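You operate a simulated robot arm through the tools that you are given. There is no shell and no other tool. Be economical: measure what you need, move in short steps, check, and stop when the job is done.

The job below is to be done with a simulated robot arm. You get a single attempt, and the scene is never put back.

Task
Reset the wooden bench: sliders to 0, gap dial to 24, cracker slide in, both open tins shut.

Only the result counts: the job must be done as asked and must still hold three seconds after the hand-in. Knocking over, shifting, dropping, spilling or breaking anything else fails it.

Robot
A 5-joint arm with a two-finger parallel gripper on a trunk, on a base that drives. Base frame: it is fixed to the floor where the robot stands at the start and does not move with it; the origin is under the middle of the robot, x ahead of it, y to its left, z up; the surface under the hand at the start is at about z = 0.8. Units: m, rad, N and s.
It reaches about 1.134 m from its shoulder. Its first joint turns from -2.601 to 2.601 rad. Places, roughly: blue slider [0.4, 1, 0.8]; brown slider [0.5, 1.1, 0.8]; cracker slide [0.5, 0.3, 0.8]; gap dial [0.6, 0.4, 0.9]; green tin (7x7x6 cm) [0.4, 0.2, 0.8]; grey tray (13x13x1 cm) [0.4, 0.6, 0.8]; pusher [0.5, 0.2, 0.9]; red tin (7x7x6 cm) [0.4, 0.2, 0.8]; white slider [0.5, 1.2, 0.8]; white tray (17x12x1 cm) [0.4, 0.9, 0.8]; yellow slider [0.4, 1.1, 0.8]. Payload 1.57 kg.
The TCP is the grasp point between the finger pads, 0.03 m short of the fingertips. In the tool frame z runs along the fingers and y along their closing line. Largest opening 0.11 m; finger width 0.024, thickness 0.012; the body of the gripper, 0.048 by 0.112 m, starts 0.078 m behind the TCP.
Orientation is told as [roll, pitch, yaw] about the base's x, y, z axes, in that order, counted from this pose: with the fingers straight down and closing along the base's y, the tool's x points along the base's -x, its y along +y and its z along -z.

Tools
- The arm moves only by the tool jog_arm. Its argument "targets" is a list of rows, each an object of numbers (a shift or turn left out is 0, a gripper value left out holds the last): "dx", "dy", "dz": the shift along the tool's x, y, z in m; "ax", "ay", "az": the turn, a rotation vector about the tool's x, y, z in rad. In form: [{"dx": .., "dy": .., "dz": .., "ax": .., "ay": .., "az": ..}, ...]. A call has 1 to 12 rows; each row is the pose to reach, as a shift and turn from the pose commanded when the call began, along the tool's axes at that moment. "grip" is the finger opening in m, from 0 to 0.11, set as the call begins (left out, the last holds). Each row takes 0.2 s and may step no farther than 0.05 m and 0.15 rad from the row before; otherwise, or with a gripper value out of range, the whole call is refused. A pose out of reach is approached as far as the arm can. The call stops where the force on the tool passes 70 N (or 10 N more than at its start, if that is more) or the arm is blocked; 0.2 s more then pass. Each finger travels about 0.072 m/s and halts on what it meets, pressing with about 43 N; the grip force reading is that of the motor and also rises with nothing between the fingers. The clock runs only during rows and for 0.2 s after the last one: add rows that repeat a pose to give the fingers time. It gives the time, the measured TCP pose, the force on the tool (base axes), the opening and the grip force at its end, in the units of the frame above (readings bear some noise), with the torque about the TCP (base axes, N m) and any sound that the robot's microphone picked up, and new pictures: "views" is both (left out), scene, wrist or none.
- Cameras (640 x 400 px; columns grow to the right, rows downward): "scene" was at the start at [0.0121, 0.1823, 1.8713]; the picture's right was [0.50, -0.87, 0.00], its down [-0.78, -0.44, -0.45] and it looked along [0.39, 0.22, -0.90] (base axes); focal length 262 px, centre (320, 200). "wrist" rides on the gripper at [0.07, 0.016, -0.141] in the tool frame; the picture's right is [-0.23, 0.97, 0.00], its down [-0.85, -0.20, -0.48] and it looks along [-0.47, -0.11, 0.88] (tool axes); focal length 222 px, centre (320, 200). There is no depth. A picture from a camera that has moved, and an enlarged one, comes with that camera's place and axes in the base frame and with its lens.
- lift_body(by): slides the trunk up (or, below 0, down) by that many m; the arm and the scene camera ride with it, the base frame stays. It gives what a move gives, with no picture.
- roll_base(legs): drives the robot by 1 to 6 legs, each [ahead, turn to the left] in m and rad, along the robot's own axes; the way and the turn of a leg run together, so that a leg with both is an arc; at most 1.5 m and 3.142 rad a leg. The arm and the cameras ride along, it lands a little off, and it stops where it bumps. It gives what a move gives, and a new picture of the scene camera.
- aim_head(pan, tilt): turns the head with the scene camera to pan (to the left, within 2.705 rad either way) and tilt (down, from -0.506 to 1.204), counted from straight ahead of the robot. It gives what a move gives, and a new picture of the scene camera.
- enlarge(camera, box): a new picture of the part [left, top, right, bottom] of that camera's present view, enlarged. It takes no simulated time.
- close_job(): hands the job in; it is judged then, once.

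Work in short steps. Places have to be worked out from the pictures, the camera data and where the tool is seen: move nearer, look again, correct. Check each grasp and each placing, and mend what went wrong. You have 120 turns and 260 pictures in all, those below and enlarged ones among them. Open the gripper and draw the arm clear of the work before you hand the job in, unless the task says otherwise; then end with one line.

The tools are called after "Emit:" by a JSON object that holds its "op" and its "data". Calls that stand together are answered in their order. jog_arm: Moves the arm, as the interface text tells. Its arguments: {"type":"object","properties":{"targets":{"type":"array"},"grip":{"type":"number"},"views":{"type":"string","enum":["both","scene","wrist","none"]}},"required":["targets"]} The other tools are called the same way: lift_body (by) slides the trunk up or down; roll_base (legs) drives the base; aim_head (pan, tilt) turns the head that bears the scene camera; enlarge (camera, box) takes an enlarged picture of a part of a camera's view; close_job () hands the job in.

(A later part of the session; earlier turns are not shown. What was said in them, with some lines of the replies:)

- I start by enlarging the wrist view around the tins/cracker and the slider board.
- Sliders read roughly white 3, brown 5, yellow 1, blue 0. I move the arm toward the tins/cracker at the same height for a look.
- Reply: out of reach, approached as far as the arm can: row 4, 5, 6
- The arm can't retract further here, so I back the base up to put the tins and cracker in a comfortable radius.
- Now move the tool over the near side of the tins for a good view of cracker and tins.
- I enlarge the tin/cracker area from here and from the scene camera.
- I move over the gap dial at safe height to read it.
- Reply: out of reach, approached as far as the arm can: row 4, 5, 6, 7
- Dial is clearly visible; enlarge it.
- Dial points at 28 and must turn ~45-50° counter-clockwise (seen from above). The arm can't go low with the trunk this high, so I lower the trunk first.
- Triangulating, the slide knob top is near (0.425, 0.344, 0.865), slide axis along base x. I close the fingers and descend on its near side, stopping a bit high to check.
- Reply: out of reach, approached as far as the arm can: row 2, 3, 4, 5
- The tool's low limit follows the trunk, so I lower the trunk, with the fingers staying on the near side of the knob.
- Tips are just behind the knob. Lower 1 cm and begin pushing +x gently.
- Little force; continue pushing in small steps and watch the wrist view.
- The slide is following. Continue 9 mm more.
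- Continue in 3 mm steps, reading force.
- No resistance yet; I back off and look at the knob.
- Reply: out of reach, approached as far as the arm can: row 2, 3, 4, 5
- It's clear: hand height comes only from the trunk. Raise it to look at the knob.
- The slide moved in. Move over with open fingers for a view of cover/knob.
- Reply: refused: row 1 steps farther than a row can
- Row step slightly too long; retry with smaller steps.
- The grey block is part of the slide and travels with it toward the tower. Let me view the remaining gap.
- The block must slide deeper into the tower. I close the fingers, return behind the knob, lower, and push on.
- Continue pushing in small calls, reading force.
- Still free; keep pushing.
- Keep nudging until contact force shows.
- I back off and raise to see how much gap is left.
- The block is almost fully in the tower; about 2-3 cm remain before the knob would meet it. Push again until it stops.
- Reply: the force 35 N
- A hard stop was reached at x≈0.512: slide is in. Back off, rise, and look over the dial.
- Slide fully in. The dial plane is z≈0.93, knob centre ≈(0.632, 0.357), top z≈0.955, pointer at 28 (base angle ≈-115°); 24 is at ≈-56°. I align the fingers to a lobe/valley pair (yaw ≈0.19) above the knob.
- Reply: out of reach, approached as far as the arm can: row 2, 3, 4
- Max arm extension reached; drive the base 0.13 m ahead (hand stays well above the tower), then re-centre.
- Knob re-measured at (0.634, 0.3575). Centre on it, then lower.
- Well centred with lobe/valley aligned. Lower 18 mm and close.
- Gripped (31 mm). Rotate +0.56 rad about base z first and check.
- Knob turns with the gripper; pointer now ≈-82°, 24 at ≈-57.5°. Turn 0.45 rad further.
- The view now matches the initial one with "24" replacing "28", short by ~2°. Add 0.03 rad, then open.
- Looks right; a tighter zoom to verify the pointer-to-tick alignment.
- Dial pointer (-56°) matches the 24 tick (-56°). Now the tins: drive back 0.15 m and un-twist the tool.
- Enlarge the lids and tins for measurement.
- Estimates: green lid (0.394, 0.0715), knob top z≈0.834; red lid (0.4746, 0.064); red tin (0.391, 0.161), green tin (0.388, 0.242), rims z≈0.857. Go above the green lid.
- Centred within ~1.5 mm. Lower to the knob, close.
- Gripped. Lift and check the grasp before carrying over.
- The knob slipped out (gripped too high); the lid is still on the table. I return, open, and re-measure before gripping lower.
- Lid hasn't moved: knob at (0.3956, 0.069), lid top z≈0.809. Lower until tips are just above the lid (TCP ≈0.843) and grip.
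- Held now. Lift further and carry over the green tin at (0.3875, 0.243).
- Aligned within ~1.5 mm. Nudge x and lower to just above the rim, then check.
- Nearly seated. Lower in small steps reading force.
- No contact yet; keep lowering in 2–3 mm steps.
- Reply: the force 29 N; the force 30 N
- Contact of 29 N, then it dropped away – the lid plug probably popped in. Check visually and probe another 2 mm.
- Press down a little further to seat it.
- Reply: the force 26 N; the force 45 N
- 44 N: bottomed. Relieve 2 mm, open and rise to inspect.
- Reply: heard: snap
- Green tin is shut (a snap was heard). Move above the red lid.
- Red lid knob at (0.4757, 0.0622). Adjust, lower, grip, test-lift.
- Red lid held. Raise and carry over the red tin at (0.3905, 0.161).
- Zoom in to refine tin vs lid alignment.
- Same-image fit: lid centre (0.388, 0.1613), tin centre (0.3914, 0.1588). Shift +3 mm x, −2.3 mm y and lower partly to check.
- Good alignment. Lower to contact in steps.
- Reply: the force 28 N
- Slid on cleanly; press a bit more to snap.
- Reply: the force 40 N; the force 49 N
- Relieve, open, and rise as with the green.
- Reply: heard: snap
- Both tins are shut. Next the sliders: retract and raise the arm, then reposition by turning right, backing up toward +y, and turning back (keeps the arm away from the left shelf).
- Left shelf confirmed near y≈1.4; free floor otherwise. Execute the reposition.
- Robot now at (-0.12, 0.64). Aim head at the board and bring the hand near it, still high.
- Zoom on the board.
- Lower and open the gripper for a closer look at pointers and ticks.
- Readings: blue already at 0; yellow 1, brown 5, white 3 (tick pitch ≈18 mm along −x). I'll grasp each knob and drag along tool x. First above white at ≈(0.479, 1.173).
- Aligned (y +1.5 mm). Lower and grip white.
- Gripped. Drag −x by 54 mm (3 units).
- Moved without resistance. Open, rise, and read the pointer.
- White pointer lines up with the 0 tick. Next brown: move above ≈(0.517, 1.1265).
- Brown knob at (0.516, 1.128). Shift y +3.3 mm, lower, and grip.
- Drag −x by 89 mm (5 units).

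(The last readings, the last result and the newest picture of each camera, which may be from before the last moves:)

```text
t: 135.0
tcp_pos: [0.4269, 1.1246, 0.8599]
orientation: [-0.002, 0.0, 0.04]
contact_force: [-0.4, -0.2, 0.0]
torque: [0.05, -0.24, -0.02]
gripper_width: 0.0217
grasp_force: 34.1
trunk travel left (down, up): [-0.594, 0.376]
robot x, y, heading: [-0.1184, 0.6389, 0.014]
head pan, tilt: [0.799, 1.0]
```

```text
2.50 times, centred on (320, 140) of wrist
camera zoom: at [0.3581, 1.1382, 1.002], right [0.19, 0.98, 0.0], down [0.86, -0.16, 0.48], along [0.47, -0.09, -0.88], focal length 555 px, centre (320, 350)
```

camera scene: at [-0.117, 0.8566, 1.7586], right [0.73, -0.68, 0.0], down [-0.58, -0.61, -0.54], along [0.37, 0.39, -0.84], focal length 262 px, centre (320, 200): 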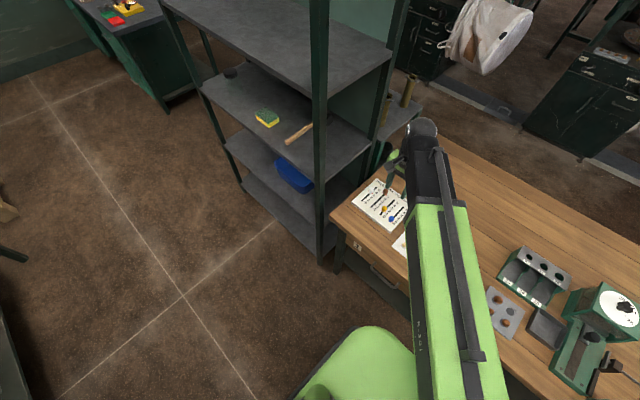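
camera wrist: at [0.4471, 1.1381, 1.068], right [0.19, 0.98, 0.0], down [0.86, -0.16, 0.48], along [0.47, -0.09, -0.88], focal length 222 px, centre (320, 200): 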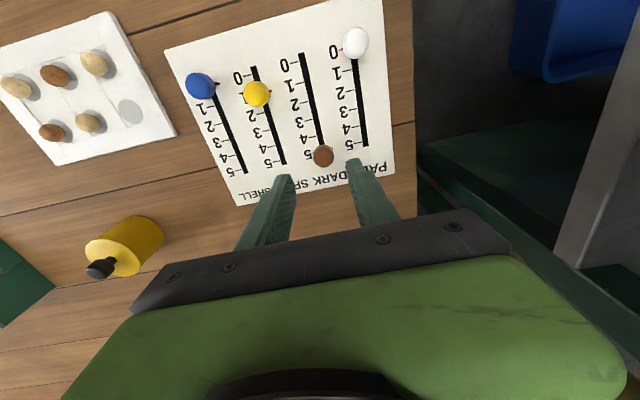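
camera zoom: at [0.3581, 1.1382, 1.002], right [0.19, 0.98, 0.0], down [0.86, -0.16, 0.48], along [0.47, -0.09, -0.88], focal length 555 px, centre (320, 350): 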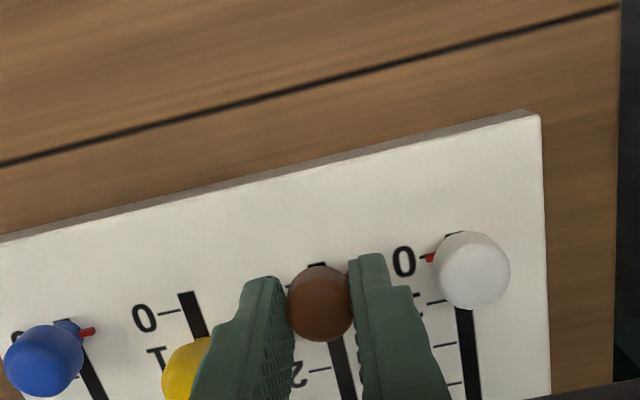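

Looks right; release, rise and check.

Emit:
{"op": "jog_arm", "data": {"grip": 0.044, "targets": [{"dx": 0}, {"dx": 0}, {"dx": 0}], "views": "none"}}

Emit:
{"op": "lift_body", "data": {"by": 0.066}}

Emit:
{"op": "enlarge", "data": {"camera": "wrist", "box": [240, 90, 400, 190]}}

```text
t: 135.8
tcp_pos: [0.4275, 1.1239, 0.8603]
orientation: [-0.002, -0.001, 0.041]
contact_force: [-0.4, -0.6, 0.3]
torque: [-0.02, 0.03, 0.0]
gripper_width: 0.0442
grasp_force: 0.1
trunk travel left (down, up): [-0.594, 0.376]
robot x, y, heading: [-0.1216, 0.6375, 0.016]
head pan, tilt: [0.799, 1.0]
```

```text
t: 136.9
tcp_pos: [0.4272, 1.1252, 0.9274]
orientation: [0.0, 0.001, 0.041]
contact_force: [-0.5, 0.2, 0.1]
torque: [0.02, 0.01, -0.02]
gripper_width: 0.0441
grasp_force: 0.0
trunk travel left (down, up): [-0.66, 0.31]
robot x, y, heading: [-0.118, 0.6372, 0.02]
head pan, tilt: [0.799, 1.0]
```

```text
4.00 times, centred on (320, 140) of wrist
camera zoom: at [0.3584, 1.1382, 1.068], right [0.19, 0.98, 0.0], down [0.86, -0.16, 0.48], along [0.47, -0.09, -0.88], focal length 888 px, centre (320, 440)
```

zoom: 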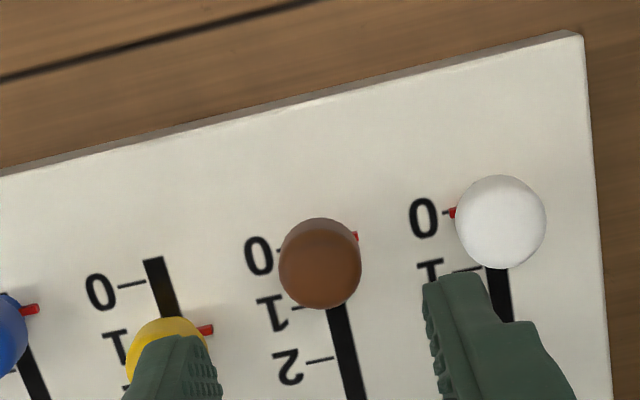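

White and brown are at 0. Now yellow at ≈(0.4475, 1.078); use a narrower opening.

Emit:
{"op": "jog_arm", "data": {"grip": 0.038, "targets": [{"dx": -0.009, "dy": -0.024}, {"dx": -0.0178, "dy": -0.0479}, {"dx": -0.0178, "dy": -0.0479}], "views": "none"}}

Emit:
{"op": "enlarge", "data": {"camera": "wrist", "box": [220, 60, 420, 220]}}

```text
t: 137.7
tcp_pos: [0.4467, 1.0788, 0.9271]
orientation: [-0.001, -0.001, 0.042]
contact_force: [-0.1, 0.5, -0.8]
torque: [-0.05, 0.01, 0.02]
gripper_width: 0.038
grasp_force: 0.0
trunk travel left (down, up): [-0.66, 0.31]
robot x, y, heading: [-0.1224, 0.6339, 0.02]
head pan, tilt: [0.799, 1.0]
```

```text
2.50 times, centred on (320, 140) of wrist
camera zoom: at [0.3775, 1.0916, 1.068], right [0.19, 0.98, 0.0], down [0.86, -0.16, 0.48], along [0.47, -0.09, -0.88], focal length 555 px, centre (320, 350)
```

zoom: 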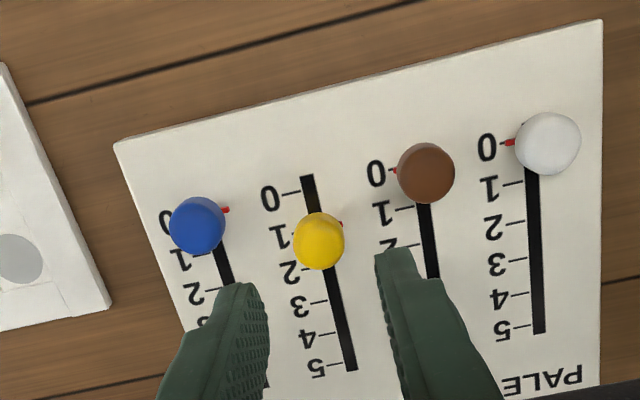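

Aligned. Lower and grip, then drag 18 mm.

Emit:
{"op": "jog_arm", "data": {"targets": [{"dy": -0.0008}], "views": "none"}}

Emit:
{"op": "lift_body", "data": {"by": -0.066}}

Emit:
{"op": "jog_arm", "data": {"grip": 0, "targets": [{"dx": 0}, {"dx": 0}, {"dx": 0}], "views": "none"}}

Emit:
{"op": "jog_arm", "data": {"targets": [{"dx": 0.006}, {"dx": 0.012}, {"dx": 0.018}, {"dx": 0.018}], "views": "none"}}

Emit:
{"op": "jog_arm", "data": {"grip": 0.038, "targets": [{"dx": 0}, {"dx": 0}, {"dx": 0}], "views": "none"}}

Emit:
{"op": "lift_body", "data": {"by": 0.066}}

Emit:
{"op": "enlarge", "data": {"camera": "wrist", "box": [230, 80, 430, 220]}}

```text
t: 138.1
tcp_pos: [0.4484, 1.076, 0.9285]
orientation: [0.002, -0.001, 0.043]
contact_force: [0.6, 0.6, 0.0]
torque: [0.01, 0.01, 0.01]
gripper_width: 0.0378
grasp_force: 0.0
trunk travel left (down, up): [-0.66, 0.31]
robot x, y, heading: [-0.1192, 0.6369, 0.021]
head pan, tilt: [0.799, 1.0]
```

```text
t: 139.1
tcp_pos: [0.4484, 1.0763, 0.8612]
orientation: [0.0, -0.001, 0.042]
contact_force: [0.1, -0.4, -0.2]
torque: [0.0, -0.01, 0.01]
gripper_width: 0.038
grasp_force: 0.0
trunk travel left (down, up): [-0.594, 0.376]
robot x, y, heading: [-0.1175, 0.6379, 0.016]
head pan, tilt: [0.799, 1.0]
```

```text
t: 139.9
tcp_pos: [0.4469, 1.0769, 0.8601]
orientation: [0.0, -0.001, 0.041]
contact_force: [-0.4, 2.3, 1.8]
torque: [0.04, 0.04, -0.02]
gripper_width: 0.0214
grasp_force: 34.5
trunk travel left (down, up): [-0.594, 0.376]
robot x, y, heading: [-0.1201, 0.6312, 0.018]
head pan, tilt: [0.799, 1.0]
```

```text
t: 140.9
tcp_pos: [0.43, 1.0766, 0.8602]
orientation: [0.0, 0.0, 0.044]
contact_force: [-0.2, 4.6, 3.7]
torque: [0.12, -0.06, 0.06]
gripper_width: 0.0215
grasp_force: 34.5
trunk travel left (down, up): [-0.594, 0.376]
robot x, y, heading: [-0.1182, 0.6353, 0.017]
head pan, tilt: [0.799, 1.0]
```

```text
t: 141.7
tcp_pos: [0.4311, 1.0769, 0.8608]
orientation: [-0.001, -0.001, 0.042]
contact_force: [0.9, -0.7, 0.0]
torque: [-0.01, 0.04, 0.03]
gripper_width: 0.0381
grasp_force: 0.1
trunk travel left (down, up): [-0.594, 0.376]
robot x, y, heading: [-0.1198, 0.6354, 0.016]
head pan, tilt: [0.799, 1.0]
```

```text
t: 142.8
tcp_pos: [0.4304, 1.076, 0.9266]
orientation: [-0.001, 0.001, 0.042]
contact_force: [-1.0, 0.1, 0.2]
torque: [-0.03, 0.03, 0.04]
gripper_width: 0.0378
grasp_force: 0.1
trunk travel left (down, up): [-0.66, 0.31]
robot x, y, heading: [-0.1172, 0.6344, 0.015]
head pan, tilt: [0.799, 1.0]
```

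```text
2.86 times, centred on (330, 150) of wrist
camera zoom: at [0.361, 1.0897, 1.068], right [0.19, 0.98, 0.0], down [0.86, -0.16, 0.48], along [0.47, -0.09, -0.88], focal length 635 px, centre (291, 343)
```

zoom: 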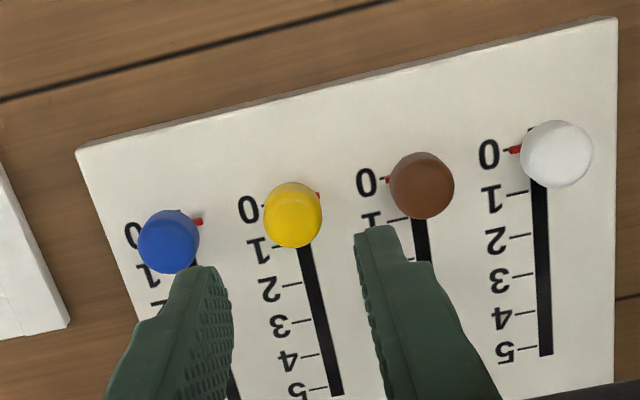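

All look at 0; zoom tight on each pointer.

Emit:
{"op": "enlarge", "data": {"camera": "wrist", "box": [305, 125, 365, 165]}}

Emit:
{"op": "enlarge", "data": {"camera": "wrist", "box": [265, 140, 325, 180]}}

```text
10.00 times, centred on (335, 145) of wrist
camera zoom: at [0.361, 1.0897, 1.068], right [0.19, 0.98, 0.0], down [0.86, -0.16, 0.48], along [0.47, -0.09, -0.88], focal length 2221 px, centre (170, 750)
```

zoom: 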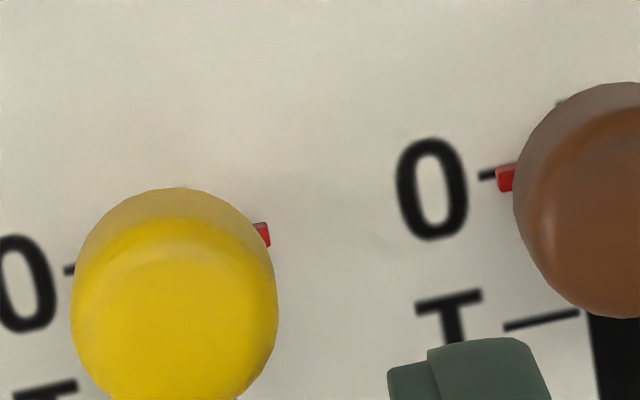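

```text
10.00 times, centred on (295, 160) of wrist
camera zoom: at [0.361, 1.0897, 1.068], right [0.19, 0.98, 0.0], down [0.86, -0.16, 0.48], along [0.47, -0.09, -0.88], focal length 2221 px, centre (570, 600)
```

zoom: 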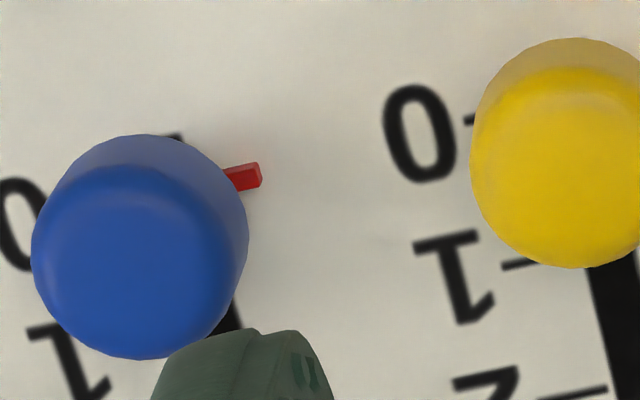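

All four sliders at 0. Raise and draw the arm back, then verify the cracker and tins with the scene camera.

Emit:
{"op": "lift_body", "data": {"by": 0.25}}

Emit:
{"op": "jog_arm", "data": {"grip": 0.08, "targets": [{"dx": 0.04, "dy": -0.02}, {"dx": 0.07, "dy": -0.05}, {"dx": 0.08, "dy": -0.09}], "views": "none"}}

Emit:
{"op": "aim_head", "data": {"pan": -0.3, "tilt": 0.9}}

Emit:
{"op": "enlarge", "data": {"camera": "scene", "box": [220, 100, 480, 300]}}

```text
t: 145.3
tcp_pos: [0.4306, 1.076, 1.1761]
orientation: [0.0, -0.001, 0.042]
contact_force: [-0.1, 0.5, -0.8]
torque: [0.0, 0.03, -0.04]
gripper_width: 0.0382
grasp_force: 0.0
trunk travel left (down, up): [-0.91, 0.06]
robot x, y, heading: [-0.1178, 0.6378, 0.016]
head pan, tilt: [0.799, 1.0]
```

```text
t: 146.2
tcp_pos: [0.351, 0.9824, 1.176]
orientation: [-0.002, 0.0, 0.04]
contact_force: [0.6, -0.2, -0.3]
torque: [0.03, 0.01, 0.04]
gripper_width: 0.0802
grasp_force: 0.1
trunk travel left (down, up): [-0.91, 0.06]
robot x, y, heading: [-0.1179, 0.64, 0.014]
head pan, tilt: [0.799, 1.0]
```

```text
t: 147.5
tcp_pos: [0.3513, 0.9835, 1.1769]
orientation: [0.0, 0.0, 0.042]
contact_force: [1.0, 0.3, 0.3]
torque: [-0.01, -0.01, -0.03]
gripper_width: 0.08
grasp_force: 0.0
trunk travel left (down, up): [-0.91, 0.06]
robot x, y, heading: [-0.117, 0.6351, 0.015]
head pan, tilt: [-0.3, 0.901]
camera scene: at [-0.0922, 0.7849, 1.8858], right [-0.28, -0.96, 0.0], down [-0.75, 0.22, -0.62], along [0.6, -0.17, -0.78], focal length 262 px, centre (320, 200)
```

scene: 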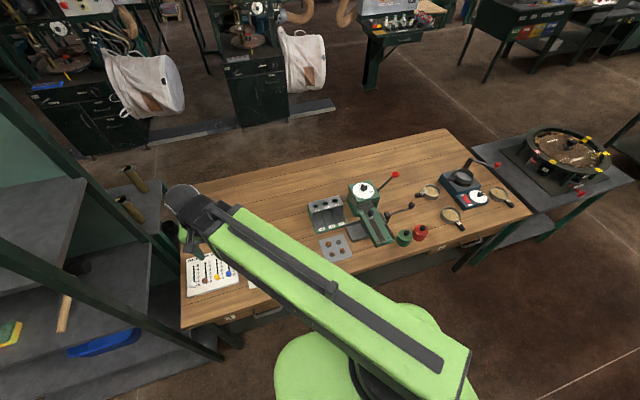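

```text
2.00 times, centred on (350, 200) of scene
camera zoom: at [-0.0922, 0.7849, 1.8858], right [-0.28, -0.96, 0.0], down [-0.75, 0.22, -0.62], along [0.6, -0.17, -0.78], focal length 525 px, centre (260, 200)
```

zoom: 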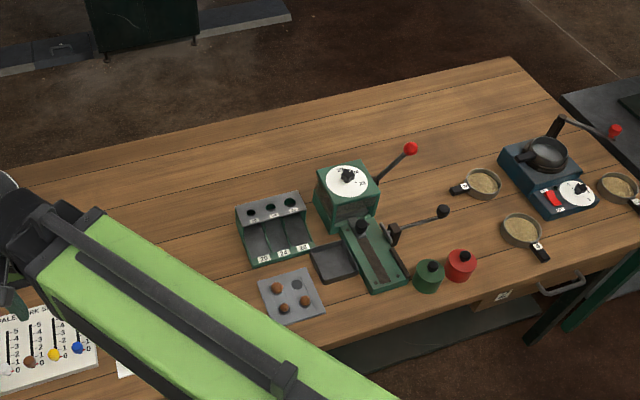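

Everything looks in order; one last close look at the cracker and tins.

Emit:
{"op": "enlarge", "data": {"camera": "scene", "box": [340, 165, 440, 255]}}

```text
4.44 times, centred on (390, 210) of scene
camera zoom: at [-0.0922, 0.7849, 1.8858], right [-0.28, -0.96, 0.0], down [-0.75, 0.22, -0.62], along [0.6, -0.17, -0.78], focal length 1166 px, centre (9, 156)
```

zoom: 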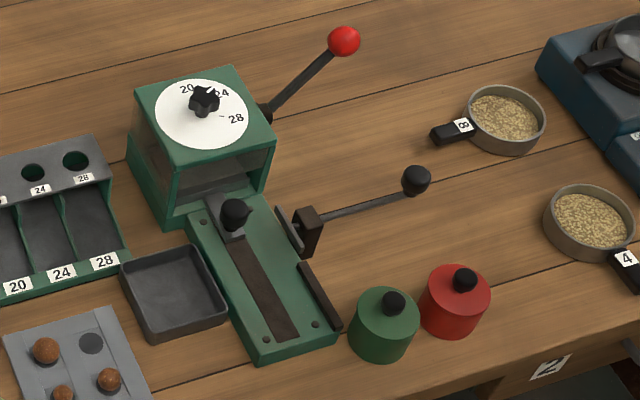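

The slide is in, the dial is at 24, both tins are shut, the sliders are at 0, and the arm is clear and open. I hand in the job.

Emit:
{"op": "close_job", "data": {}}

```text
The job is handed in.
```

The bench is reset and handed in: all four sliders at 0 (blue already was), gap dial at 24, cracker slide pushed in to its stop, and the green and red tins shut.
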